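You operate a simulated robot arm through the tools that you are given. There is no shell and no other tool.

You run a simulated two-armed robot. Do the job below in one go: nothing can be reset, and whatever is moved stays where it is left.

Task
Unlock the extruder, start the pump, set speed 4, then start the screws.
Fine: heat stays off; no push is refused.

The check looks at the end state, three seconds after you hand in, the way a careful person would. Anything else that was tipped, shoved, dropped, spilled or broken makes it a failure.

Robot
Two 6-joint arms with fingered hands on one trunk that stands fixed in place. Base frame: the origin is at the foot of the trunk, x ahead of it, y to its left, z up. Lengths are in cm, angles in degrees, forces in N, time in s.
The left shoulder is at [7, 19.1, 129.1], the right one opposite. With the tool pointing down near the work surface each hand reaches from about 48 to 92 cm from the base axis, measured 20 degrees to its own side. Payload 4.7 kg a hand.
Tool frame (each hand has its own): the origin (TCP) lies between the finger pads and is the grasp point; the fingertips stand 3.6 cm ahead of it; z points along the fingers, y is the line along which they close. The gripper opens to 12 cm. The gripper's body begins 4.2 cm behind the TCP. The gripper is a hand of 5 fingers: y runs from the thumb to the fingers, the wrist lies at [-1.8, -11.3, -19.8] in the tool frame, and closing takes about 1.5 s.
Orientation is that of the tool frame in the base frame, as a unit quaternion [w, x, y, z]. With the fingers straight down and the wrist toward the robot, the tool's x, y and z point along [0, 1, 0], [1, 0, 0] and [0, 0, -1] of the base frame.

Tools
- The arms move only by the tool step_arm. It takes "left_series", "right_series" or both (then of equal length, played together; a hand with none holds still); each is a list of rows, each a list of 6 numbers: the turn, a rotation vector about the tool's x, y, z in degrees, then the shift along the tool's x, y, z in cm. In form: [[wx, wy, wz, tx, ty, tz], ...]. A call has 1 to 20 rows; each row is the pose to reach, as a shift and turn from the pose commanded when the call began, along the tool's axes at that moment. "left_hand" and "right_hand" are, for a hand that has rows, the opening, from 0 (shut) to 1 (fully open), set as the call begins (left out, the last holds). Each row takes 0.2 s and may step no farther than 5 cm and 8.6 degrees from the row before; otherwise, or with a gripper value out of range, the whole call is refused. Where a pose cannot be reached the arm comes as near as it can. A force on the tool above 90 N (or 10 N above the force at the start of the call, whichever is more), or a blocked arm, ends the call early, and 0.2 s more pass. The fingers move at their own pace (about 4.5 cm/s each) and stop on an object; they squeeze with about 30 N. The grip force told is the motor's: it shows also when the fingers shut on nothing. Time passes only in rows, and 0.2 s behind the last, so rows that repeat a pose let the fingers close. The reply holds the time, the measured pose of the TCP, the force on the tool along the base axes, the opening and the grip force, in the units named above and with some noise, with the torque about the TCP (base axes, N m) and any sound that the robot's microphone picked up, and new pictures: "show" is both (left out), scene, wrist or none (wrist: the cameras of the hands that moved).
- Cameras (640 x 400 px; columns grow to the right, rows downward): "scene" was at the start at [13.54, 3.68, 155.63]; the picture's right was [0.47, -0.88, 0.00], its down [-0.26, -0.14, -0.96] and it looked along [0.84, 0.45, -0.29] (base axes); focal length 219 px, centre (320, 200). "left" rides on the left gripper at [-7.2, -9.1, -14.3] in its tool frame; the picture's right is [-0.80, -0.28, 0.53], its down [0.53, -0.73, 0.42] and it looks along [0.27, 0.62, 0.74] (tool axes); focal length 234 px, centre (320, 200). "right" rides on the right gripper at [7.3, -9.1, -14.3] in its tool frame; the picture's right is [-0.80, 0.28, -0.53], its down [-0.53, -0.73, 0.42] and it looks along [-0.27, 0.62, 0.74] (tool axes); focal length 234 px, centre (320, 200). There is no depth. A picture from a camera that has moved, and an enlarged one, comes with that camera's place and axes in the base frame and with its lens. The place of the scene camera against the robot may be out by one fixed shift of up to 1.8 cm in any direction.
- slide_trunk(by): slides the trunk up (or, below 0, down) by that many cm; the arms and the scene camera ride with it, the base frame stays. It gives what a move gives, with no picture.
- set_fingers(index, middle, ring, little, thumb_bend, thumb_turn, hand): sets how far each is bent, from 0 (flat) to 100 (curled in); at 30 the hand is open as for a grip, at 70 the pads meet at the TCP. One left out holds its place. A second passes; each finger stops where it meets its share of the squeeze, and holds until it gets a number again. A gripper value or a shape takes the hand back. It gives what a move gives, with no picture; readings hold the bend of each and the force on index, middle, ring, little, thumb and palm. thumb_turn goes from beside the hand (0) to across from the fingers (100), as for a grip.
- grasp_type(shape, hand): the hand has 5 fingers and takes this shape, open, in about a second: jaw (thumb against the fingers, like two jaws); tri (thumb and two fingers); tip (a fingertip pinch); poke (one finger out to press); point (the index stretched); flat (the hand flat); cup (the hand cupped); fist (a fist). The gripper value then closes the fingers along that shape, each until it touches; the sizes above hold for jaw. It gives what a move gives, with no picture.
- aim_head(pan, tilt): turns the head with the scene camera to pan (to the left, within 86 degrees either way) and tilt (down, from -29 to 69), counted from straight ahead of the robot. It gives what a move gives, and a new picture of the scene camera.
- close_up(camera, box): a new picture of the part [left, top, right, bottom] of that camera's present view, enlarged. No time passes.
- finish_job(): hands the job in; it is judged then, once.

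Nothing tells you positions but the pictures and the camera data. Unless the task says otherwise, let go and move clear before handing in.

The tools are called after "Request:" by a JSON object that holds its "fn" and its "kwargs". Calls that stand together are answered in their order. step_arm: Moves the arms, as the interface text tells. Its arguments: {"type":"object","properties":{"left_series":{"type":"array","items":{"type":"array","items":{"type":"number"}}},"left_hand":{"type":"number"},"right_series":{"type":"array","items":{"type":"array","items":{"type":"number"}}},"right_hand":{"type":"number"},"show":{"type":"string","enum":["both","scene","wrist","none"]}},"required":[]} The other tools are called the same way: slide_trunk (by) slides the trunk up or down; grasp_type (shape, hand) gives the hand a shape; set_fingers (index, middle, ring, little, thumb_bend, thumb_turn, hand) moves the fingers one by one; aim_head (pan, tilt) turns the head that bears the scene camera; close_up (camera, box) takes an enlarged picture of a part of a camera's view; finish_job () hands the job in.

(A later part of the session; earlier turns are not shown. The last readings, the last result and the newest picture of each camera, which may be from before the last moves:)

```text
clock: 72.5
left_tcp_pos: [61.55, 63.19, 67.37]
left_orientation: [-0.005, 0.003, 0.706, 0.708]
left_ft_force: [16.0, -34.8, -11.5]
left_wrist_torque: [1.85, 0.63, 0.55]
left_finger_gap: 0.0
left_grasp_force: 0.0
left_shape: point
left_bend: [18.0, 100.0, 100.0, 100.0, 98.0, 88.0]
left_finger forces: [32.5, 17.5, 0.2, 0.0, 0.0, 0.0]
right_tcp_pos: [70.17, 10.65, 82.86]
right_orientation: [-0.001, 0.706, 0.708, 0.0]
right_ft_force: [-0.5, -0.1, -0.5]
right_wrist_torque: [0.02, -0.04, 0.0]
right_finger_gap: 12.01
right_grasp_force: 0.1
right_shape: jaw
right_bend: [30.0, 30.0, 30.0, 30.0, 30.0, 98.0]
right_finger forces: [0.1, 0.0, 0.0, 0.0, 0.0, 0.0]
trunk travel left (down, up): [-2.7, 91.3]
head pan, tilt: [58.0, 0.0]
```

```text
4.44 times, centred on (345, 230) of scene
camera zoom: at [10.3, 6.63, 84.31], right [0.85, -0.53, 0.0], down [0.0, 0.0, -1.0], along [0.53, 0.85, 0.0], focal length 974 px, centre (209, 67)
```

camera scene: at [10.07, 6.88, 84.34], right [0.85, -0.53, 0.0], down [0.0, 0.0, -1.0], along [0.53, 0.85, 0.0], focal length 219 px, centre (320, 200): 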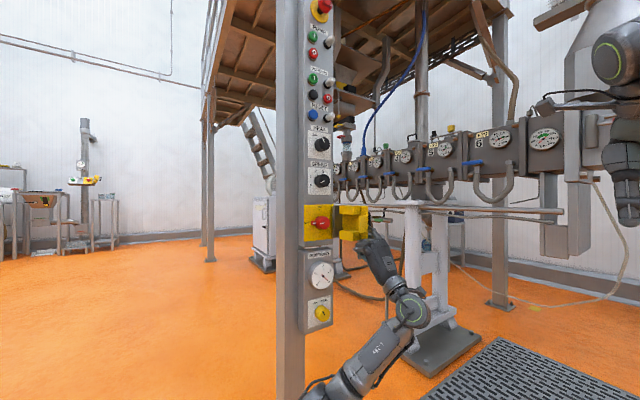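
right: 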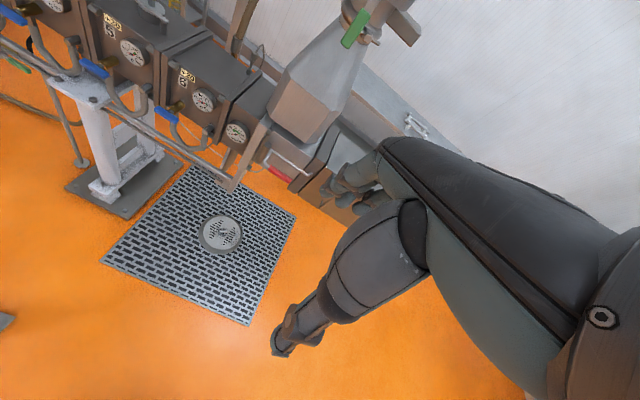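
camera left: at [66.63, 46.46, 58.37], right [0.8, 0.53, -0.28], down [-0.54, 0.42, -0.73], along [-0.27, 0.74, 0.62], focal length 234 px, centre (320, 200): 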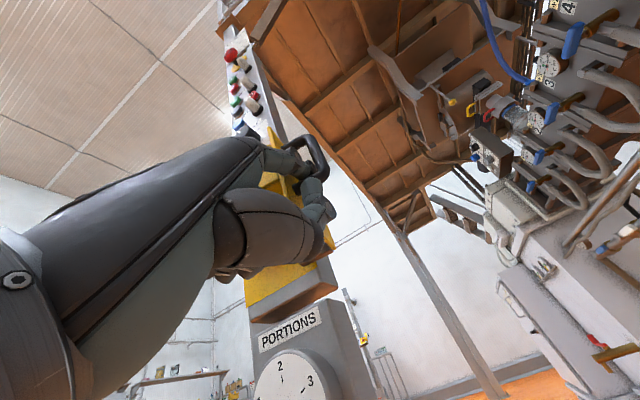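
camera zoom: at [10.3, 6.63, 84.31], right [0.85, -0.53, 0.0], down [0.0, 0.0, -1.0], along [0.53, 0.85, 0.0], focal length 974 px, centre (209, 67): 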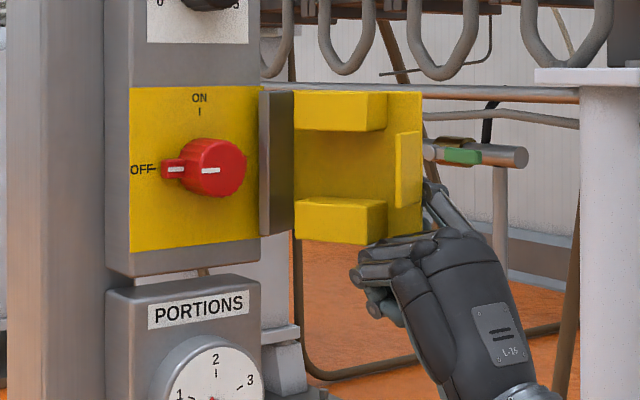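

Contact force rose to ~35 N (cover at its stop or finger against the post), so that's enough. I'll withdraw the finger straight back and see if the cover stays open.

Request:
{"fn": "step_arm", "kwargs": {"left_series": [[0, 0, 0, 0.3, 0, -1.2], [0, 0, 0, 0.3, 0, -2.6], [0, 0, 0, 0.2, 0, -5], [0, 0, 0, 0, 0, -8], [0, 0, 0, 0, 0, -11]], "show": "both"}}

Request:
{"fn": "close_up", "kwargs": {"camera": "scene", "box": [290, 185, 400, 275]}}

```text
clock: 73.8
left_tcp_pos: [61.31, 52.43, 67.55]
left_orientation: [-0.003, 0.0, 0.707, 0.707]
left_ft_force: [-0.2, 0.5, 0.0]
left_wrist_torque: [-0.02, -0.03, 0.0]
left_finger_gap: 11.41
left_grasp_force: 0.0
left_shape: point
left_bend: [19.0, 100.0, 100.0, 100.0, 98.0, 88.0]
left_finger forces: [0.0, 0.0, 0.0, 0.1, 0.0, 0.1]
right_tcp_pos: [70.03, 10.78, 83.14]
right_orientation: [0.0, 0.707, 0.707, 0.0]
right_ft_force: [0.4, 0.5, 0.5]
right_wrist_torque: [-0.02, -0.04, 0.03]
right_finger_gap: 12.0
right_grasp_force: 0.1
right_shape: jaw
right_bend: [30.0, 30.0, 30.0, 30.0, 30.0, 98.0]
right_finger forces: [0.0, 0.1, 0.0, 0.0, 0.0, 0.0]
trunk travel left (down, up): [-2.7, 91.3]
head pan, tilt: [58.0, 0.0]
camera scene: at [10.07, 6.89, 84.34], right [0.85, -0.53, 0.0], down [0.0, 0.0, -1.0], along [0.53, 0.85, 0.0], focal length 219 px, centre (320, 200)
camera left: at [68.53, 38.09, 58.4], right [0.8, 0.53, -0.28], down [-0.54, 0.42, -0.73], along [-0.27, 0.74, 0.62], focal length 234 px, centre (320, 200)
```

scene: 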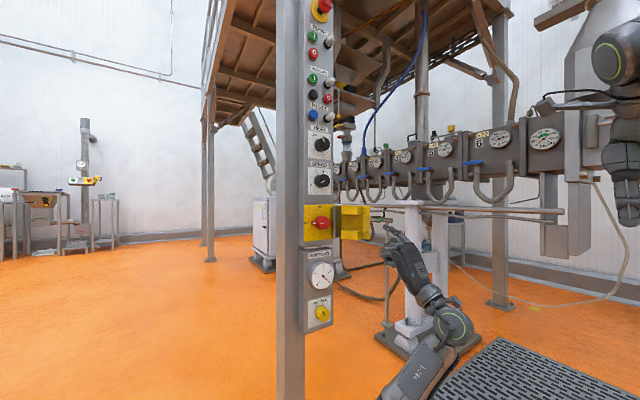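
left: 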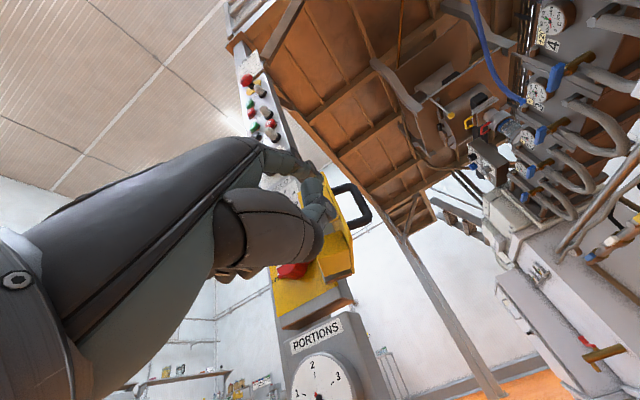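

```text
4.44 times, centred on (345, 230) of scene
camera zoom: at [10.07, 6.89, 84.34], right [0.85, -0.53, 0.0], down [0.0, 0.0, -1.0], along [0.53, 0.85, 0.0], focal length 974 px, centre (209, 67)
```

zoom: 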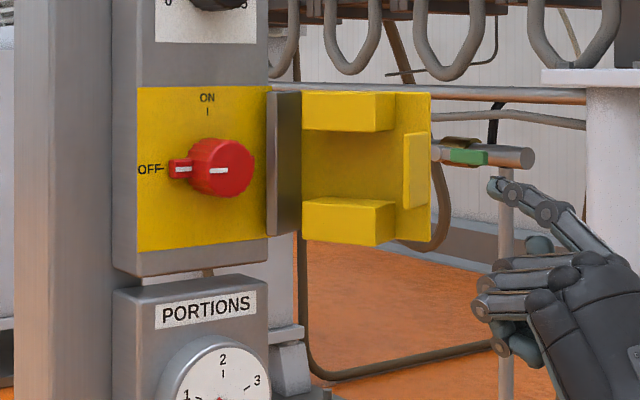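

The cover stays open by itself at about 105°. The red switch has a tab pointing left at OFF; it needs a quarter turn clockwise to ON. I'll go to a jaw shape in front of it and test how much roll the arm allows, still ~10 cm away.

Request:
{"fn": "grasp_type", "kwargs": {"hand": "left", "shape": "jaw"}}

Request:
{"fn": "step_arm", "kwargs": {"left_series": [[0, 0, 0, 4, 2, 0], [0, 0, 0, 8, 4.5, 0], [0, 0, 0, 12, 8.7, 0], [0, 0, 0, 12.7, 8.7, 2]], "left_hand": 0.7, "show": "none"}}

Request:
{"fn": "step_arm", "kwargs": {"left_series": [[0, 0, 8, 0, 0, 0], [0, 0, 16, 0, 0, 0], [0, 0, 24, 0, 0, 0], [0, 0, 32, 0, 0, 0], [0, 0, 40, 0, 0, 0]], "show": "both"}}

```text
clock: 74.7
left_tcp_pos: [61.38, 52.39, 67.72]
left_orientation: [-0.002, 0.001, 0.707, 0.707]
left_ft_force: [0.4, 0.2, -0.5]
left_wrist_torque: [0.0, 0.01, 0.03]
left_finger_gap: 11.97
left_grasp_force: 0.2
left_shape: jaw
left_bend: [30.0, 30.0, 30.0, 30.0, 30.0, 97.0]
left_finger forces: [0.0, 0.0, 0.0, 0.0, 0.1, 0.0]
right_tcp_pos: [70.01, 10.75, 83.03]
right_orientation: [0.0, 0.707, 0.707, 0.0]
right_ft_force: [-0.3, 0.0, -0.4]
right_wrist_torque: [0.01, 0.02, 0.02]
right_finger_gap: 11.98
right_grasp_force: 0.0
right_shape: jaw
right_bend: [30.0, 30.0, 30.0, 30.0, 30.0, 98.0]
right_finger forces: [0.1, 0.0, 0.0, 0.0, 0.0, 0.0]
trunk travel left (down, up): [-2.7, 91.3]
head pan, tilt: [58.0, 0.0]
```

```text
refused: row 3 steps farther than a row can; nothing moved
```

```text
clock: 75.8
left_tcp_pos: [61.5, 52.23, 67.61]
left_orientation: [-0.245, 0.243, 0.663, 0.664]
left_ft_force: [0.3, 0.2, 0.0]
left_wrist_torque: [0.02, 0.02, 0.03]
left_finger_gap: 11.96
left_grasp_force: 0.0
left_shape: jaw
left_bend: [30.0, 30.0, 30.0, 30.0, 30.0, 97.0]
left_finger forces: [0.1, 0.0, 0.0, 0.0, 0.1, 0.0]
right_tcp_pos: [69.95, 10.81, 83.11]
right_orientation: [0.001, 0.707, 0.707, 0.001]
right_ft_force: [-0.1, -0.2, 0.1]
right_wrist_torque: [0.02, 0.0, 0.04]
right_finger_gap: 11.97
right_grasp_force: 0.1
right_shape: jaw
right_bend: [30.0, 30.0, 30.0, 30.0, 30.0, 98.0]
right_finger forces: [0.1, 0.1, 0.0, 0.1, 0.1, 0.0]
trunk travel left (down, up): [-2.7, 91.3]
head pan, tilt: [58.0, 0.0]
camera scene: at [10.08, 6.88, 84.34], right [0.85, -0.53, 0.0], down [0.0, 0.0, -1.0], along [0.53, 0.85, 0.0], focal length 219 px, centre (320, 200)
camera left: at [60.93, 38.07, 55.88], right [0.43, 0.53, -0.73], down [-0.88, 0.42, -0.21], along [0.2, 0.74, 0.65], focal length 234 px, centre (320, 200)
```

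scene: 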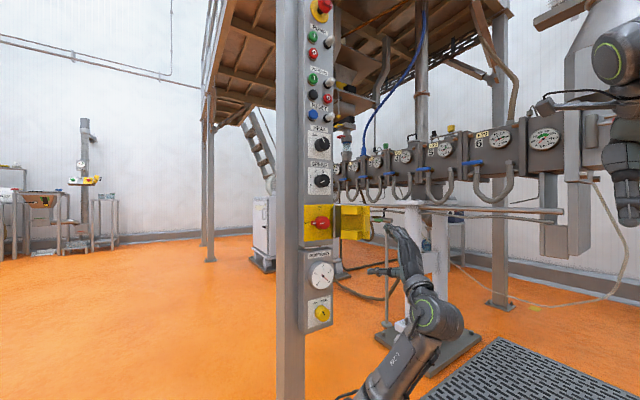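
left: 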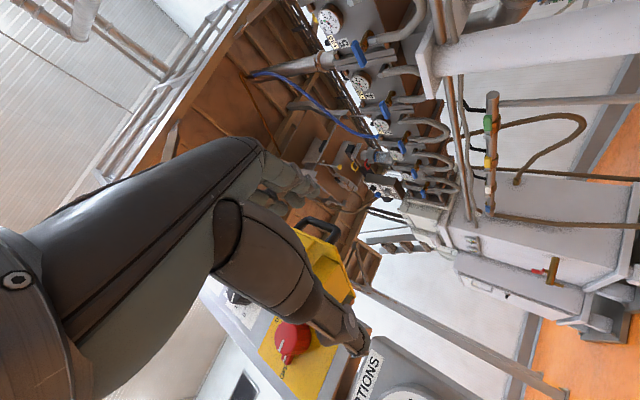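

The +40° roll works here (my lateral move was refused for step size). I'll now slide over to the switch keeping this roll, with smaller steps.

Request:
{"fn": "step_arm", "kwargs": {"left_series": [[0, 0, 0, 3.8, -0.4, 0], [0, 0, 0, 7.7, -0.8, 0.5], [0, 0, 0, 11.5, -1.2, 1], [0, 0, 0, 15.4, -1.7, 2]], "left_hand": 0.7, "show": "none"}}

Request:
{"fn": "step_arm", "kwargs": {"left_series": [[0, 0, 8, 0, 0, 0], [0, 0, 16, 0, 0, 0], [0, 0, 24, 0, 0, 0], [0, 0, 32, 0, 0, 0], [0, 0, 40, 0, 0, 0]], "show": "both"}}

```text
clock: 76.8
left_tcp_pos: [48.52, 54.33, 76.18]
left_orientation: [-0.245, 0.243, 0.664, 0.664]
left_ft_force: [-0.6, 0.2, -0.4]
left_wrist_torque: [0.02, -0.04, 0.0]
left_finger_gap: 8.43
left_grasp_force: 0.0
left_shape: jaw
left_bend: [27.0, 37.0, 35.0, 35.0, 60.0, 99.0]
left_finger forces: [0.0, 0.1, 0.1, 0.0, 0.1, 0.1]
right_tcp_pos: [69.99, 10.7, 83.08]
right_orientation: [0.001, 0.707, 0.707, 0.0]
right_ft_force: [0.5, 0.3, 0.2]
right_wrist_torque: [0.01, 0.01, 0.03]
right_finger_gap: 11.98
right_grasp_force: 0.1
right_shape: jaw
right_bend: [30.0, 30.0, 30.0, 30.0, 30.0, 98.0]
right_finger forces: [0.0, 0.1, 0.0, 0.0, 0.0, 0.0]
trunk travel left (down, up): [-2.7, 91.3]
head pan, tilt: [58.0, 0.0]
```

```text
clock: 78.0
left_tcp_pos: [53.41, 55.56, 75.9]
left_orientation: [-0.457, 0.451, 0.54, 0.544]
left_ft_force: [-9.3, -12.8, 0.5]
left_wrist_torque: [0.14, -0.15, -0.37]
left_finger_gap: 7.85
left_grasp_force: 0.0
left_shape: jaw
left_bend: [74.0, 39.0, 35.0, 35.0, 60.0, 99.0]
left_finger forces: [9.5, 6.3, 0.0, 0.1, 0.0, 0.1]
left hand out of reach, approached as far as the arm can: row 4, 5
right_tcp_pos: [69.89, 10.43, 83.09]
right_orientation: [0.0, 0.707, 0.707, 0.001]
right_ft_force: [-0.1, 0.3, 0.2]
right_wrist_torque: [-0.07, 0.04, -0.01]
right_finger_gap: 12.0
right_grasp_force: 0.1
right_shape: jaw
right_bend: [30.0, 30.0, 30.0, 30.0, 30.0, 98.0]
right_finger forces: [0.1, 0.0, 0.1, 0.0, 0.1, 0.1]
trunk travel left (down, up): [-2.7, 91.3]
head pan, tilt: [58.0, 0.0]
camera scene: at [9.96, 6.75, 84.37], right [0.85, -0.53, 0.0], down [0.0, 0.0, -1.0], along [0.53, 0.85, 0.0], focal length 219 px, centre (320, 200)
camera left: at [45.63, 41.36, 67.01], right [-0.14, 0.53, -0.83], down [-0.82, 0.42, 0.4], along [0.56, 0.73, 0.38], focal length 234 px, centre (320, 200)
```

scene: 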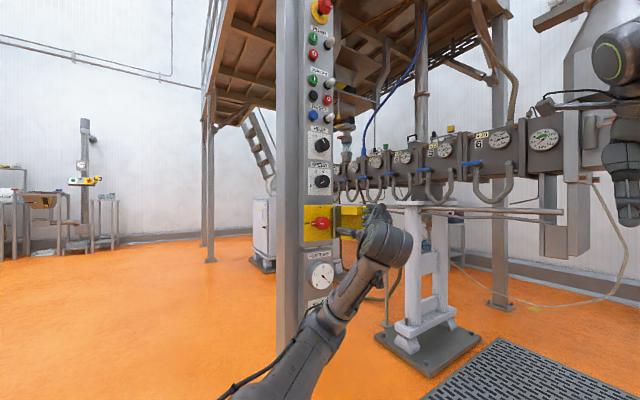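
left: 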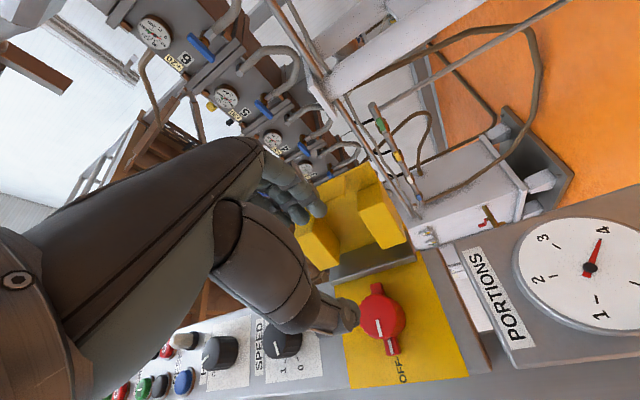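

Beyond ~65° roll the arm hits its limit and the fingers brushed the open cover. Roll range 0–60° is fine though; I'll go back to that in front of the switch.

Request:
{"fn": "step_arm", "kwargs": {"left_series": [[0, 0, -7, 0.3, -1.2, -0.4], [0, 0, -14, 0.6, -2.4, -0.8], [0, 0, -21, 0.9, -3.6, -1.2], [0, 0, -25, 1.15, -4.8, -1.2]], "show": "both"}}

Request:
{"fn": "close_up", "kwargs": {"camera": "scene", "box": [290, 185, 400, 275]}}

```text
clock: 79.0
left_tcp_pos: [48.67, 54.58, 75.89]
left_orientation: [-0.329, 0.327, 0.627, 0.626]
left_ft_force: [0.0, 0.7, -0.3]
left_wrist_torque: [0.0, 0.0, 0.0]
left_finger_gap: 8.4
left_grasp_force: 0.0
left_shape: jaw
left_bend: [27.0, 37.0, 35.0, 35.0, 60.0, 99.0]
left_finger forces: [0.0, 0.1, 0.0, 0.0, 0.0, 0.0]
right_tcp_pos: [70.0, 10.78, 83.1]
right_orientation: [0.0, 0.707, 0.708, -0.001]
right_ft_force: [0.2, 0.2, -0.8]
right_wrist_torque: [0.0, 0.0, -0.01]
right_finger_gap: 11.99
right_grasp_force: 0.1
right_shape: jaw
right_bend: [30.0, 30.0, 30.0, 30.0, 30.0, 98.0]
right_finger forces: [0.1, 0.0, 0.0, 0.1, 0.1, 0.0]
trunk travel left (down, up): [-2.7, 91.3]
head pan, tilt: [58.0, 0.0]
camera scene: at [10.08, 6.88, 84.34], right [0.85, -0.53, 0.0], down [0.0, 0.0, -1.0], along [0.53, 0.85, 0.0], focal length 219 px, centre (320, 200)
camera left: at [45.27, 40.29, 64.81], right [0.23, 0.53, -0.82], down [-0.91, 0.42, 0.02], along [0.36, 0.74, 0.57], focal length 234 px, centre (320, 200)
```

scene: 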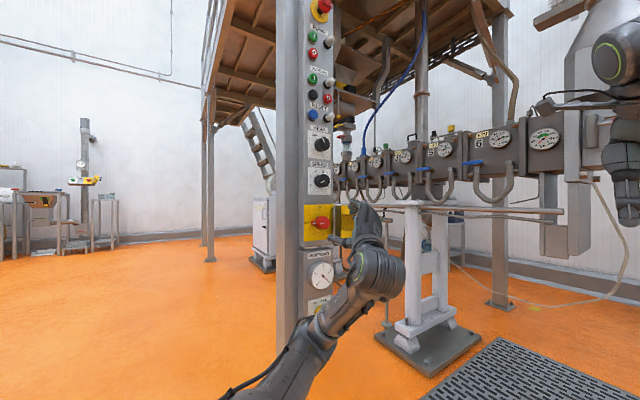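
left: 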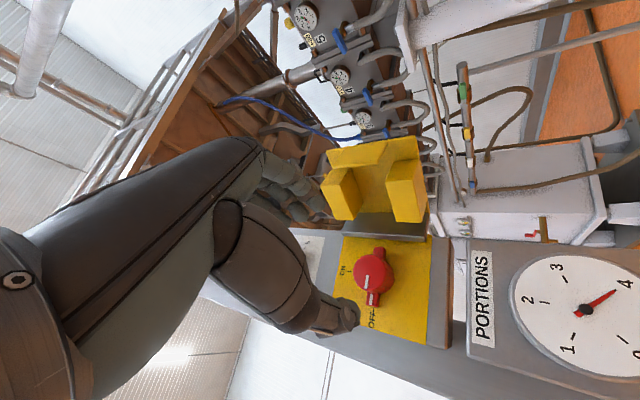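

```text
4.44 times, centred on (345, 230) of scene
camera zoom: at [10.08, 6.88, 84.34], right [0.85, -0.53, 0.0], down [0.0, 0.0, -1.0], along [0.53, 0.85, 0.0], focal length 974 px, centre (209, 67)
```

zoom: 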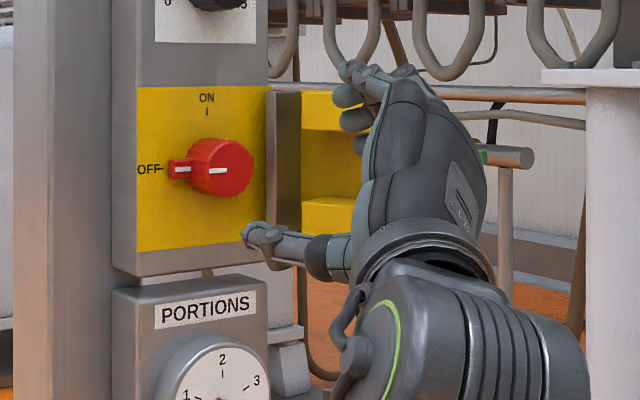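

Good view of the switch from the wrist camera. I'll zoom to pin down its centre, tab and depth.

Request:
{"fn": "close_up", "kwargs": {"camera": "left", "box": [310, 210, 470, 350]}}

Request:
{"fn": "close_up", "kwargs": {"camera": "scene", "box": [300, 200, 345, 250]}}

```text
2.86 times, centred on (390, 280) of left
camera zoom: at [45.27, 40.29, 64.81], right [0.23, 0.53, -0.82], down [-0.91, 0.42, 0.02], along [0.36, 0.74, 0.57], focal length 669 px, centre (120, -29)
```

zoom: 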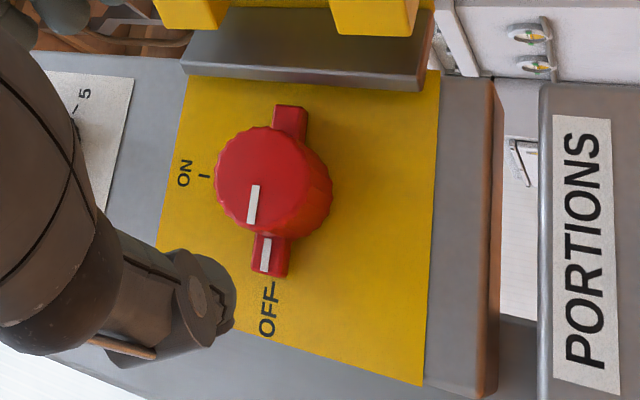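

```text
8.00 times, centred on (322, 225) of scene
camera zoom: at [10.08, 6.88, 84.34], right [0.85, -0.53, 0.0], down [0.0, 0.0, -1.0], along [0.53, 0.85, 0.0], focal length 1753 px, centre (300, 0)
```

zoom: 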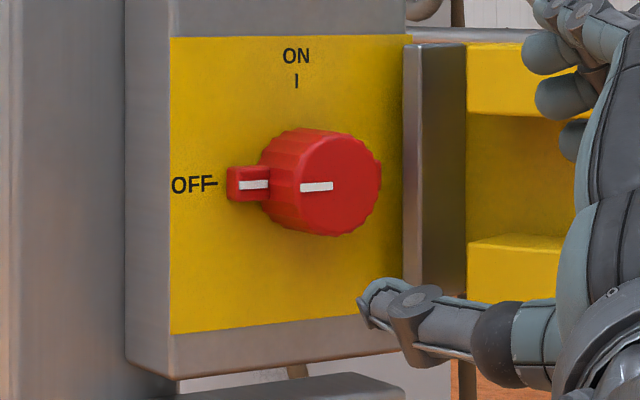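

The switch centre is at about (48.6, 76.2), its face at y≈66.7, with a cross-bar tab pointing left. I'll return to roll 0, move in to y≈62 and check the roll limits there before gripping.

Request:
{"fn": "step_arm", "kwargs": {"left_series": [[0, 0, -8, 0, 0, 0], [0, 0, -16, 0, 0, 0], [0, 0, -24, 0, 0, 0], [0, 0, -32, 0, 0, 0], [0, 0, -40, 0, 0, 0], [0, 0, -48, 0, 0, 1], [0, 0, -55, 0, 0, 3], [0, 0, -63, 0, 0, 5], [0, 0, -71, 0, 0, 7], [0, 0, -79, 0, 0, 7.4], [0, 0, -87, 0, 0, 7.4]], "show": "none"}}

Request:
{"fn": "close_up", "kwargs": {"camera": "scene", "box": [290, 160, 400, 275]}}

```text
clock: 81.5
left_tcp_pos: [48.62, 62.11, 75.99]
left_orientation: [0.193, -0.195, 0.679, 0.681]
left_ft_force: [0.5, 0.2, 0.1]
left_wrist_torque: [0.0, 0.01, -0.03]
left_finger_gap: 8.41
left_grasp_force: 0.1
left_shape: jaw
left_bend: [27.0, 37.0, 35.0, 35.0, 60.0, 99.0]
left_finger forces: [0.0, 0.0, 0.1, 0.0, 0.0, 0.0]
right_tcp_pos: [69.97, 10.71, 83.1]
right_orientation: [0.0, 0.707, 0.707, 0.0]
right_ft_force: [-0.6, 0.0, 0.9]
right_wrist_torque: [0.0, -0.01, -0.01]
right_finger_gap: 12.0
right_grasp_force: 0.1
right_shape: jaw
right_bend: [30.0, 30.0, 30.0, 30.0, 30.0, 98.0]
right_finger forces: [0.1, 0.1, 0.1, 0.1, 0.0, 0.1]
trunk travel left (down, up): [-2.7, 91.3]
head pan, tilt: [58.0, 0.0]
```

```text
3.48 times, centred on (345, 218) of scene
camera zoom: at [10.07, 6.89, 84.34], right [0.85, -0.53, 0.0], down [0.0, 0.0, -1.0], along [0.53, 0.85, 0.0], focal length 762 px, centre (233, 139)
```

zoom: 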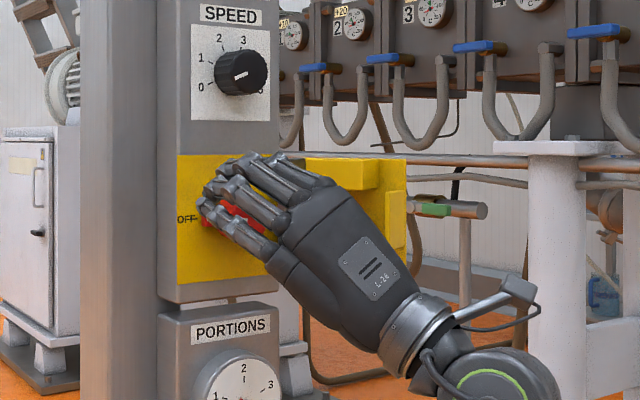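

At roll −32° everything is still reachable. I'll go in over the knob at this roll, grip it, then turn clockwise toward +58°.

Request:
{"fn": "step_arm", "kwargs": {"left_series": [[0, 0, 0, 0, 0.1, 1.5], [0, 0, 0, 0, 0.2, 3], [0, 0, 0, 0, 0.2, 3.8]], "show": "both"}}

Request:
{"fn": "close_up", "kwargs": {"camera": "scene", "box": [290, 185, 400, 275]}}

```text
clock: 82.2
left_tcp_pos: [48.54, 65.81, 76.21]
left_orientation: [0.191, -0.195, 0.68, 0.681]
left_ft_force: [0.0, 0.2, 1.0]
left_wrist_torque: [0.01, 0.01, 0.01]
left_finger_gap: 8.41
left_grasp_force: 0.0
left_shape: jaw
left_bend: [27.0, 37.0, 35.0, 35.0, 60.0, 99.0]
left_finger forces: [0.0, 0.0, 0.1, 0.0, 0.0, 0.0]
right_tcp_pos: [69.91, 10.81, 82.97]
right_orientation: [0.0, 0.707, 0.708, 0.0]
right_ft_force: [0.0, -0.2, -0.9]
right_wrist_torque: [0.0, -0.01, -0.03]
right_finger_gap: 11.99
right_grasp_force: 0.0
right_shape: jaw
right_bend: [30.0, 30.0, 30.0, 30.0, 30.0, 98.0]
right_finger forces: [0.0, 0.0, 0.1, 0.0, 0.0, 0.0]
trunk travel left (down, up): [-2.7, 91.3]
head pan, tilt: [58.0, 0.0]
camera scene: at [10.07, 6.88, 84.34], right [0.85, -0.53, 0.0], down [0.0, 0.0, -1.0], along [0.53, 0.85, 0.0], focal length 219 px, centre (320, 200)
camera left: at [59.46, 51.53, 72.24], right [0.83, 0.53, 0.19], down [-0.07, 0.43, -0.9], along [-0.55, 0.74, 0.39], focal length 234 px, centre (320, 200)
```

scene: 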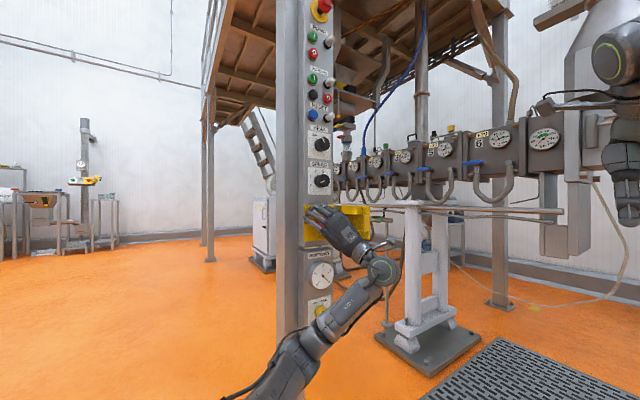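
left: 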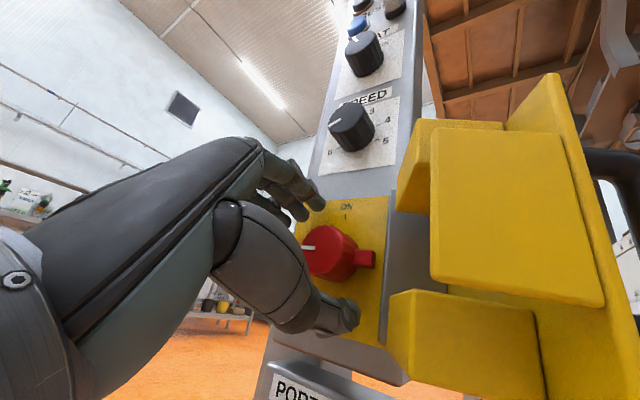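

```text
4.44 times, centred on (345, 230) of scene
camera zoom: at [10.07, 6.88, 84.34], right [0.85, -0.53, 0.0], down [0.0, 0.0, -1.0], along [0.53, 0.85, 0.0], focal length 974 px, centre (209, 67)
```

zoom: 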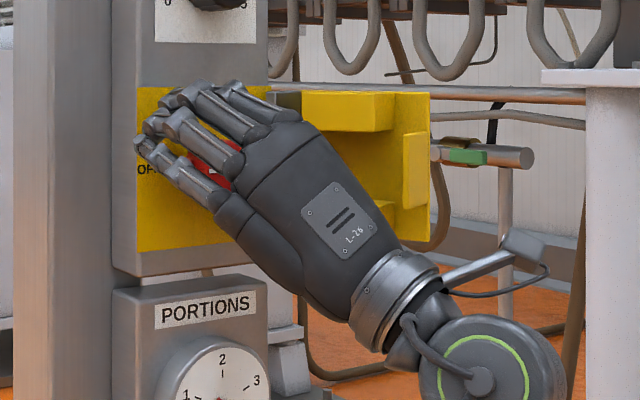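

The hand straddles the red knob. Closing on it now.

Request:
{"fn": "step_arm", "kwargs": {"left_series": [[0, 0, 0, 0, 0, 0], [0, 0, 0, 0, 0, 0], [0, 0, 0, 0, 0, 0], [0, 0, 0, 0, 0, 0], [0, 0, 0, 0, 0, 0], [0, 0, 0, 0, 0, 0]], "left_hand": 0.1, "show": "wrist"}}

Request:
{"fn": "close_up", "kwargs": {"camera": "scene", "box": [290, 185, 400, 275]}}

```text
clock: 83.7
left_tcp_pos: [48.61, 65.86, 76.03]
left_orientation: [0.192, -0.193, 0.68, 0.681]
left_ft_force: [3.3, -0.7, -5.1]
left_wrist_torque: [-0.05, 0.04, -0.03]
left_finger_gap: 3.33
left_grasp_force: 29.8
left_shape: jaw
left_bend: [74.0, 58.0, 61.0, 58.0, 74.0, 100.0]
left_finger forces: [13.4, 8.2, 0.0, 0.0, 27.3, 0.0]
right_tcp_pos: [70.01, 10.66, 83.01]
right_orientation: [0.0, 0.707, 0.707, 0.0]
right_ft_force: [-0.6, -0.1, 0.1]
right_wrist_torque: [0.0, 0.01, -0.02]
right_finger_gap: 12.02
right_grasp_force: 0.1
right_shape: jaw
right_bend: [30.0, 30.0, 30.0, 30.0, 30.0, 98.0]
right_finger forces: [0.0, 0.1, 0.0, 0.0, 0.0, 0.1]
trunk travel left (down, up): [-2.7, 91.3]
head pan, tilt: [58.0, 0.0]
camera left: at [59.52, 51.55, 72.16], right [0.83, 0.53, 0.18], down [-0.07, 0.42, -0.9], along [-0.55, 0.74, 0.39], focal length 234 px, centre (320, 200)
```

left: 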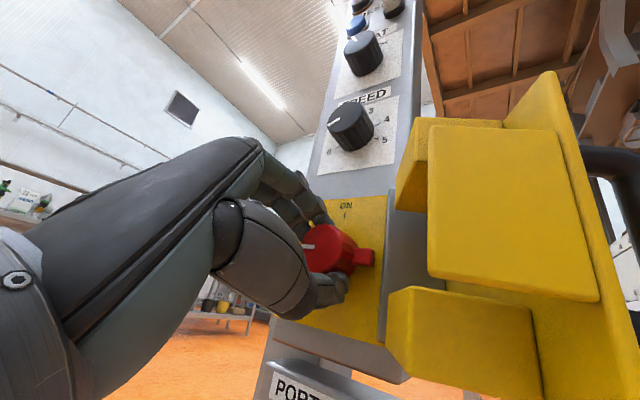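

```text
4.44 times, centred on (345, 230) of scene
camera zoom: at [10.13, 6.92, 84.33], right [0.85, -0.53, 0.0], down [0.0, 0.0, -1.0], along [0.53, 0.85, 0.0], focal length 974 px, centre (209, 67)
```

zoom: 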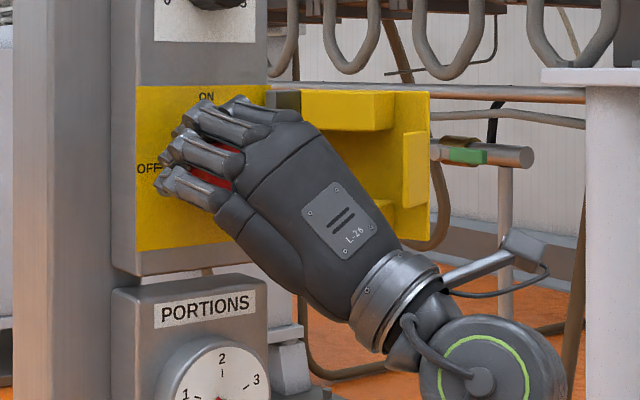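

Knob gripped (index, middle, thumb). Turning clockwise, first 32°.

Request:
{"fn": "step_arm", "kwargs": {"left_series": [[0, 0, 8, 0, 0, 0], [0, 0, 16, 0, 0, 0], [0, 0, 24, 0, 0, 0], [0, 0, 32, 0, 0, 0]], "show": "wrist"}}

Request:
{"fn": "close_up", "kwargs": {"camera": "scene", "box": [290, 185, 400, 275]}}

```text
clock: 84.7
left_tcp_pos: [48.57, 65.9, 76.08]
left_orientation: [-0.004, 0.002, 0.707, 0.708]
left_ft_force: [4.5, 1.8, -2.1]
left_wrist_torque: [0.06, -0.05, -0.13]
left_finger_gap: 3.3
left_grasp_force: 29.8
left_shape: jaw
left_bend: [74.0, 59.0, 61.0, 58.0, 74.0, 100.0]
left_finger forces: [16.5, 8.2, 0.0, 0.0, 27.0, 0.0]
right_tcp_pos: [70.03, 10.68, 83.06]
right_orientation: [-0.001, 0.707, 0.707, 0.0]
right_ft_force: [-1.3, 0.1, 0.3]
right_wrist_torque: [-0.02, 0.01, 0.01]
right_finger_gap: 11.97
right_grasp_force: 0.0
right_shape: jaw
right_bend: [30.0, 30.0, 30.0, 30.0, 30.0, 98.0]
right_finger forces: [0.1, 0.0, 0.0, 0.0, 0.0, 0.1]
trunk travel left (down, up): [-2.7, 91.3]
head pan, tilt: [58.0, 0.0]
camera left: at [55.72, 51.55, 66.96], right [0.8, 0.53, -0.29], down [-0.54, 0.42, -0.73], along [-0.26, 0.74, 0.62], focal length 234 px, centre (320, 200)
```

left: 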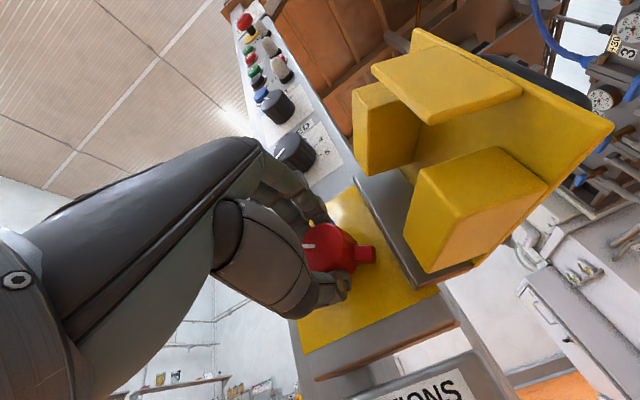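

```text
4.44 times, centred on (345, 230) of scene
camera zoom: at [10.12, 6.91, 84.33], right [0.85, -0.53, 0.0], down [0.0, 0.0, -1.0], along [0.53, 0.85, 0.0], focal length 974 px, centre (209, 67)
```

zoom: 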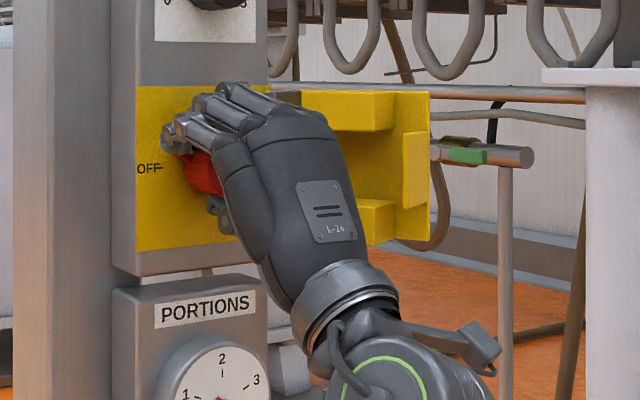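

The knob turns with the hand (its white line kept its place relative to the wrist camera). Continuing another 56°.

Request:
{"fn": "step_arm", "kwargs": {"left_series": [[0, 0, 8, 0, 0, 0], [0, 0, 16, 0, 0, 0], [0, 0, 24, 0, 0, 0], [0, 0, 32, 0, 0, 0]], "show": "wrist"}}

Request:
{"fn": "close_up", "kwargs": {"camera": "scene", "box": [290, 185, 400, 275]}}

```text
clock: 85.7
left_tcp_pos: [48.52, 65.86, 76.25]
left_orientation: [-0.199, 0.196, 0.679, 0.679]
left_ft_force: [3.8, 3.2, 1.6]
left_wrist_torque: [0.24, -0.01, -0.19]
left_finger_gap: 3.29
left_grasp_force: 29.9
left_shape: jaw
left_bend: [74.0, 58.0, 61.0, 58.0, 74.0, 100.0]
left_finger forces: [18.2, 10.0, 0.1, 0.0, 25.1, 0.0]
right_tcp_pos: [69.95, 10.77, 82.94]
right_orientation: [0.0, 0.707, 0.707, -0.001]
right_ft_force: [1.1, -0.2, 0.3]
right_wrist_torque: [0.0, 0.01, -0.04]
right_finger_gap: 11.97
right_grasp_force: 0.1
right_shape: jaw
right_bend: [30.0, 30.0, 30.0, 30.0, 30.0, 98.0]
right_finger forces: [0.0, 0.0, 0.0, 0.1, 0.1, 0.0]
trunk travel left (down, up): [-2.7, 91.3]
head pan, tilt: [58.0, 0.0]
camera left: at [49.72, 51.51, 64.55], right [0.53, 0.53, -0.67], down [-0.84, 0.42, -0.33], along [0.11, 0.74, 0.67], focal length 234 px, centre (320, 200)
```

left: 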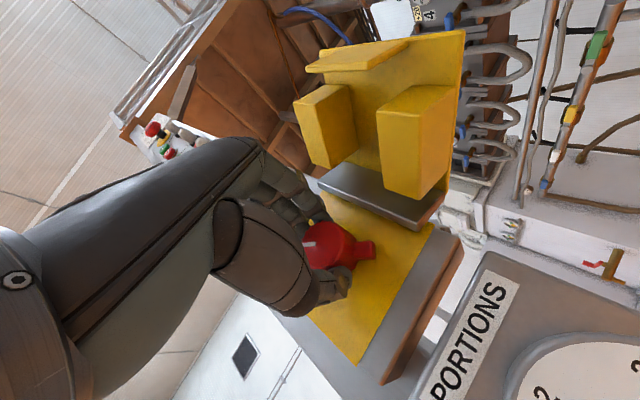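

```text
4.44 times, centred on (345, 230) of scene
camera zoom: at [10.1, 6.9, 84.34], right [0.85, -0.53, 0.0], down [0.0, 0.0, -1.0], along [0.53, 0.85, 0.0], focal length 974 px, centre (209, 67)
```

zoom: 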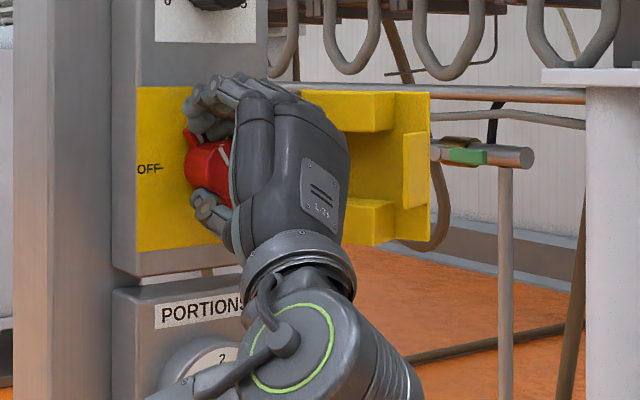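

Rotated 64° so far. Finishing the quarter turn.

Request:
{"fn": "step_arm", "kwargs": {"left_series": [[0, 0, 7, 0, 0, 0], [0, 0, 14, 0, 0, 0], [0, 0, 21, 0, 0, 0], [0, 0, 27, 0, 0, 0], [0, 0, 27, 0, 0, 0]], "show": "wrist"}}

Request:
{"fn": "close_up", "kwargs": {"camera": "scene", "box": [290, 185, 400, 275]}}

```text
clock: 86.8
left_tcp_pos: [48.48, 65.71, 76.17]
left_orientation: [-0.351, 0.349, 0.614, 0.614]
left_ft_force: [6.7, 3.0, 2.3]
left_wrist_torque: [0.26, 0.03, -0.41]
left_finger_gap: 3.26
left_grasp_force: 29.9
left_shape: jaw
left_bend: [73.0, 57.0, 61.0, 58.0, 74.0, 100.0]
left_finger forces: [18.8, 12.4, 0.1, 0.1, 23.8, 0.1]
right_tcp_pos: [70.13, 10.72, 82.99]
right_orientation: [0.0, 0.707, 0.707, 0.0]
right_ft_force: [-0.3, -0.5, 0.0]
right_wrist_torque: [0.0, -0.01, 0.03]
right_finger_gap: 12.01
right_grasp_force: 0.0
right_shape: jaw
right_bend: [30.0, 30.0, 30.0, 30.0, 30.0, 98.0]
right_finger forces: [0.0, 0.1, 0.1, 0.1, 0.0, 0.0]
trunk travel left (down, up): [-2.7, 91.3]
head pan, tilt: [58.0, 0.0]
camera left: at [44.34, 51.48, 65.28], right [0.17, 0.53, -0.83], down [-0.9, 0.42, 0.09], along [0.4, 0.74, 0.55], focal length 234 px, centre (320, 200)
```

left: 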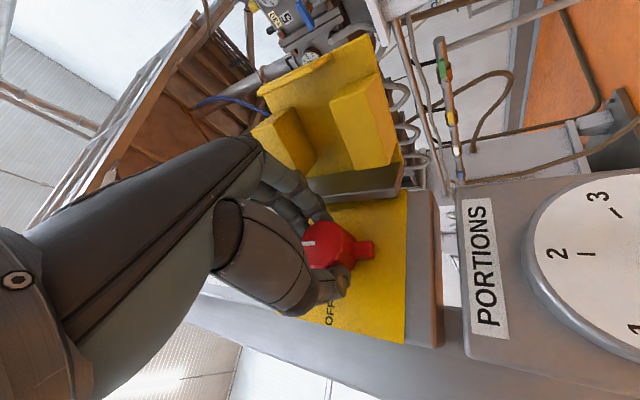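

```text
4.44 times, centred on (345, 230) of scene
camera zoom: at [10.11, 6.88, 84.34], right [0.85, -0.53, 0.0], down [0.0, 0.0, -1.0], along [0.53, 0.85, 0.0], focal length 974 px, centre (209, 67)
```

zoom: 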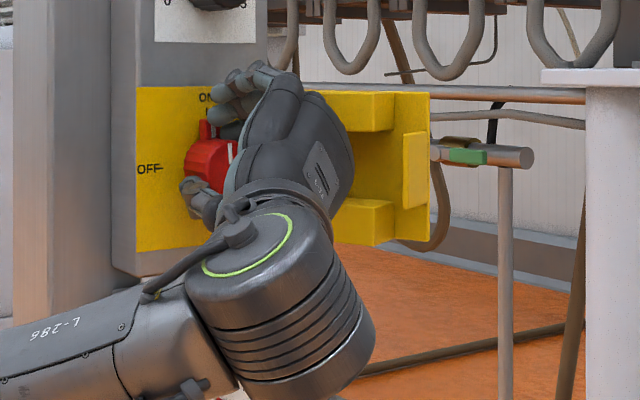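

The tab now points up at ON. I'll open the hand and withdraw straight back to check.

Request:
{"fn": "step_arm", "kwargs": {"left_series": [[0, 0, 0, 0, 0, 0], [0, 0, 0, 0, 0, 0], [0, 0, 0, 0, 0, 0], [0, 0, 0, 0, 0, 0], [0, 0, 0, 0, 0, 0], [0, 0, 0, 0, 0, -3], [0, 0, 0, 0, 0, -7], [0, 0, 0, 0, 0, -11]], "left_hand": 0.65, "show": "wrist"}}

Request:
{"fn": "close_up", "kwargs": {"camera": "scene", "box": [290, 185, 400, 275]}}

Request:
{"fn": "close_up", "kwargs": {"camera": "scene", "box": [290, 0, 350, 125]}}

```text
clock: 88.7
left_tcp_pos: [48.48, 54.76, 76.24]
left_orientation: [-0.35, 0.347, 0.616, 0.614]
left_ft_force: [0.8, -0.3, 0.5]
left_wrist_torque: [0.0, 0.01, -0.03]
left_finger_gap: 7.78
left_grasp_force: 0.0
left_shape: jaw
left_bend: [28.0, 39.0, 36.0, 36.0, 63.0, 100.0]
left_finger forces: [0.0, 0.0, 0.0, 0.0, 0.0, 0.0]
right_tcp_pos: [70.11, 10.75, 83.16]
right_orientation: [0.001, 0.707, 0.707, 0.0]
right_ft_force: [-0.3, 0.4, -0.1]
right_wrist_torque: [-0.03, 0.05, -0.02]
right_finger_gap: 11.98
right_grasp_force: 0.1
right_shape: jaw
right_bend: [30.0, 30.0, 30.0, 30.0, 30.0, 98.0]
right_finger forces: [0.0, 0.1, 0.1, 0.0, 0.1, 0.0]
trunk travel left (down, up): [-2.7, 91.3]
head pan, tilt: [58.0, 0.0]
camera left: at [44.33, 40.42, 65.33], right [0.17, 0.53, -0.83], down [-0.9, 0.42, 0.08], along [0.39, 0.74, 0.55], focal length 234 px, centre (320, 200)
```

left: 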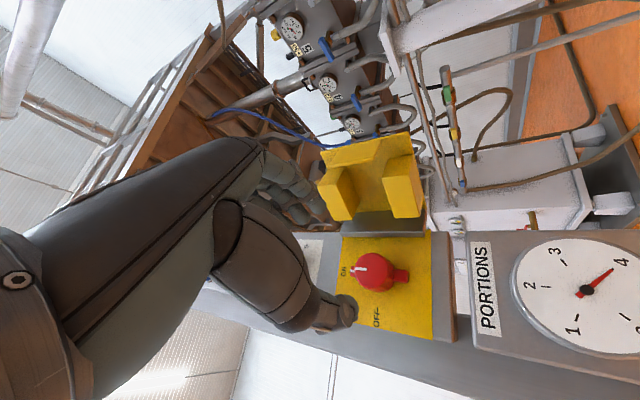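

```text
4.44 times, centred on (345, 230) of scene
camera zoom: at [10.07, 6.89, 84.35], right [0.85, -0.53, 0.0], down [0.0, 0.0, -1.0], along [0.53, 0.85, 0.0], focal length 974 px, centre (209, 67)
```

zoom: 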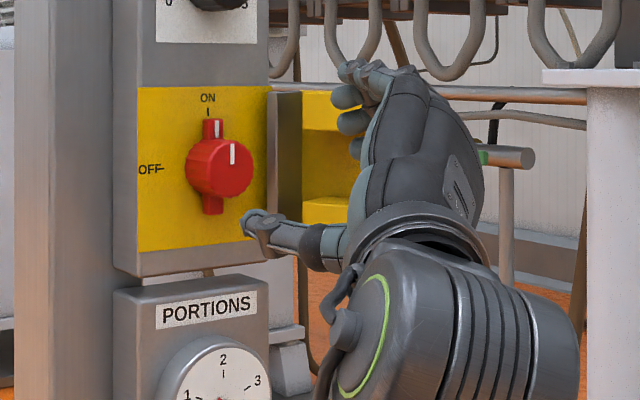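

```text
3.20 times, centred on (320, 62) of scene
camera zoom: at [10.07, 6.89, 84.35], right [0.85, -0.53, 0.0], down [0.0, 0.0, -1.0], along [0.53, 0.85, 0.0], focal length 701 px, centre (320, 640)
```

zoom: 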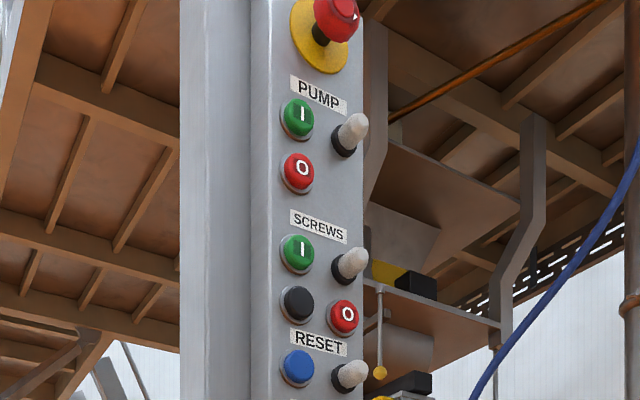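

The isolator is at ON and the cover stays open. Checking the indicator lamps closely before pressing anything.

Request:
{"fn": "close_up", "kwargs": {"camera": "scene", "box": [305, 25, 345, 60]}}

Request:
{"fn": "close_up", "kwargs": {"camera": "scene", "box": [305, 70, 345, 125]}}

```text
11.43 times, centred on (325, 42) of scene
camera zoom: at [10.07, 6.89, 84.35], right [0.85, -0.53, 0.0], down [0.0, 0.0, -1.0], along [0.53, 0.85, 0.0], focal length 2504 px, centre (263, 2000)
```

zoom: 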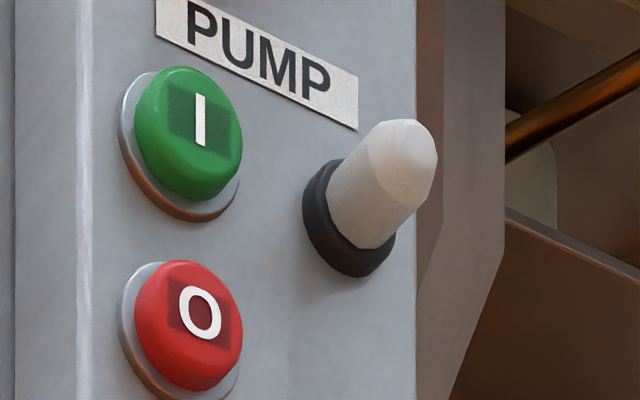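

```text
7.27 times, centred on (325, 98) of scene
camera zoom: at [10.07, 6.89, 84.35], right [0.85, -0.53, 0.0], down [0.0, 0.0, -1.0], along [0.53, 0.85, 0.0], focal length 1594 px, centre (284, 946)
```

zoom: 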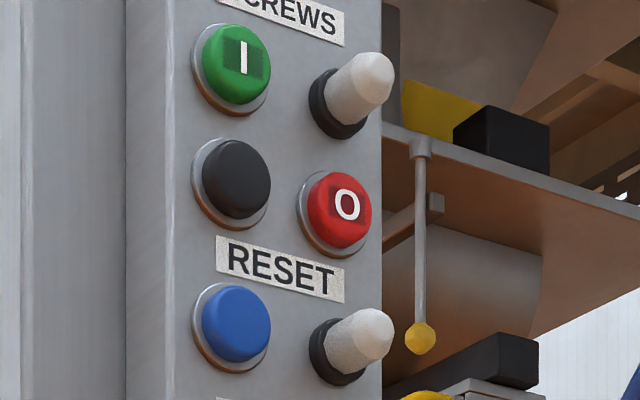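

All lamps are off and no fault is shown, so the pump start is next. I'll roll the hand back to level, pull further away, then raise the trunk so the pump buttons come within the same comfortable working zone.

Request:
{"fn": "step_arm", "kwargs": {"left_series": [[0, 0, -8, 0, 0, -1], [0, 0, -16, 0, 0, -2], [0, 0, -24, 0, 0, -3], [0, 0, -32, 0, 0, -4], [0, 0, -40, 0, 0, -5], [0, 0, -48, 0, 0, -6], [0, 0, -56, 0, 0, -7], [0, 0, -59, 0, 0, -7]], "show": "none"}}

Request:
{"fn": "grasp_type", "kwargs": {"hand": "left", "shape": "point"}}

Request:
{"fn": "slide_trunk", "kwargs": {"by": 32}}

Request:
{"fn": "slide_trunk", "kwargs": {"by": 26}}

Request:
{"fn": "aim_head", "kwargs": {"pan": 58, "tilt": 10}}

```text
clock: 90.5
left_tcp_pos: [48.62, 47.76, 76.02]
left_orientation: [-0.002, 0.001, 0.706, 0.708]
left_ft_force: [0.4, -0.1, -0.5]
left_wrist_torque: [-0.01, -0.01, 0.01]
left_finger_gap: 7.76
left_grasp_force: 0.0
left_shape: jaw
left_bend: [28.0, 39.0, 36.0, 36.0, 63.0, 100.0]
left_finger forces: [0.0, 0.0, 0.1, 0.0, 0.0, 0.1]
right_tcp_pos: [70.05, 10.72, 83.06]
right_orientation: [0.0, 0.708, 0.707, 0.0]
right_ft_force: [0.7, 0.1, 0.3]
right_wrist_torque: [0.04, -0.01, -0.01]
right_finger_gap: 12.01
right_grasp_force: 0.0
right_shape: jaw
right_bend: [30.0, 30.0, 30.0, 30.0, 30.0, 98.0]
right_finger forces: [0.0, 0.1, 0.0, 0.1, 0.1, 0.0]
trunk travel left (down, up): [-2.7, 91.3]
head pan, tilt: [58.0, 0.0]
```

```text
clock: 91.3
left_tcp_pos: [48.55, 47.81, 76.2]
left_orientation: [-0.002, 0.002, 0.707, 0.708]
left_ft_force: [0.6, 0.8, 0.3]
left_wrist_torque: [-0.01, 0.0, -0.01]
left_finger_gap: 11.44
left_grasp_force: 0.0
left_shape: point
left_bend: [19.0, 100.0, 100.0, 100.0, 98.0, 88.0]
left_finger forces: [0.1, 0.1, 0.1, 0.1, 0.1, 0.0]
right_tcp_pos: [69.96, 10.67, 83.14]
right_orientation: [0.0, 0.707, 0.707, -0.001]
right_ft_force: [0.8, 0.5, 0.0]
right_wrist_torque: [-0.02, 0.01, -0.01]
right_finger_gap: 11.99
right_grasp_force: 0.1
right_shape: jaw
right_bend: [30.0, 30.0, 30.0, 30.0, 30.0, 98.0]
right_finger forces: [0.1, 0.0, 0.0, 0.0, 0.0, 0.0]
trunk travel left (down, up): [-2.7, 91.3]
head pan, tilt: [58.0, 0.0]
```

```text
clock: 94.5
left_tcp_pos: [48.54, 47.86, 108.19]
left_orientation: [-0.003, 0.0, 0.707, 0.707]
left_ft_force: [-0.2, -1.3, -0.8]
left_wrist_torque: [0.03, 0.01, -0.01]
left_finger_gap: 11.41
left_grasp_force: 0.0
left_shape: point
left_bend: [19.0, 100.0, 100.0, 100.0, 98.0, 88.0]
left_finger forces: [0.0, 0.1, 0.1, 0.0, 0.1, 0.0]
right_tcp_pos: [69.97, 10.6, 115.04]
right_orientation: [0.0, 0.707, 0.707, 0.0]
right_ft_force: [0.4, 0.0, 0.4]
right_wrist_torque: [0.02, 0.03, 0.01]
right_finger_gap: 11.98
right_grasp_force: 0.1
right_shape: jaw
right_bend: [30.0, 30.0, 30.0, 30.0, 30.0, 98.0]
right_finger forces: [0.0, 0.1, 0.0, 0.1, 0.0, 0.1]
trunk travel left (down, up): [-34.7, 59.3]
head pan, tilt: [58.0, 0.0]
```

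```text
clock: 97.2
left_tcp_pos: [48.69, 47.85, 134.19]
left_orientation: [-0.002, 0.002, 0.707, 0.708]
left_ft_force: [-0.5, -0.9, -0.2]
left_wrist_torque: [0.02, 0.0, 0.02]
left_finger_gap: 11.4
left_grasp_force: 0.0
left_shape: point
left_bend: [19.0, 100.0, 100.0, 100.0, 98.0, 88.0]
left_finger forces: [0.0, 0.0, 0.1, 0.0, 0.1, 0.0]
right_tcp_pos: [70.13, 10.65, 141.04]
right_orientation: [0.0, 0.707, 0.707, 0.0]
right_ft_force: [-0.3, 0.2, 0.8]
right_wrist_torque: [-0.01, 0.02, 0.02]
right_finger_gap: 11.98
right_grasp_force: 0.1
right_shape: jaw
right_bend: [30.0, 30.0, 30.0, 30.0, 30.0, 98.0]
right_finger forces: [0.0, 0.0, 0.0, 0.0, 0.0, 0.0]
trunk travel left (down, up): [-60.7, 33.3]
head pan, tilt: [58.0, 0.0]
```

```text
clock: 97.9
left_tcp_pos: [48.68, 47.77, 134.13]
left_orientation: [-0.003, 0.0, 0.707, 0.707]
left_ft_force: [0.0, -0.4, -1.0]
left_wrist_torque: [0.0, 0.02, 0.01]
left_finger_gap: 11.45
left_grasp_force: 0.1
left_shape: point
left_bend: [19.0, 100.0, 100.0, 100.0, 98.0, 88.0]
left_finger forces: [0.1, 0.1, 0.1, 0.0, 0.1, 0.0]
right_tcp_pos: [70.0, 10.68, 141.11]
right_orientation: [0.0, 0.707, 0.707, 0.0]
right_ft_force: [0.1, -0.8, -0.8]
right_wrist_torque: [0.03, -0.01, -0.04]
right_finger_gap: 11.98
right_grasp_force: 0.0
right_shape: jaw
right_bend: [30.0, 30.0, 30.0, 30.0, 30.0, 98.0]
right_finger forces: [0.0, 0.0, 0.0, 0.0, 0.0, 0.0]
trunk travel left (down, up): [-60.7, 33.3]
head pan, tilt: [58.0, 10.0]
camera scene: at [10.25, 7.14, 140.74], right [0.85, -0.53, 0.0], down [-0.09, -0.15, -0.98], along [0.52, 0.84, -0.17], focal length 219 px, centre (320, 200)
```

scene: 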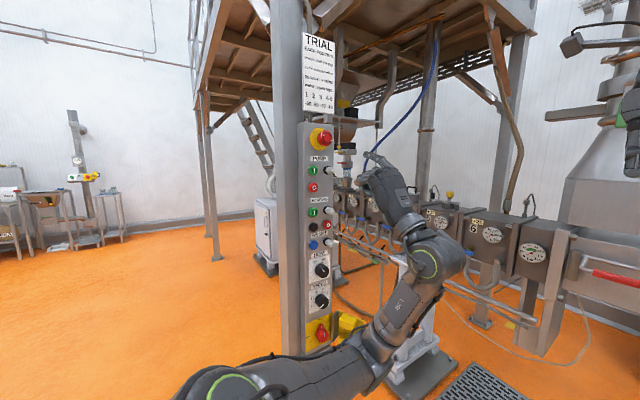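

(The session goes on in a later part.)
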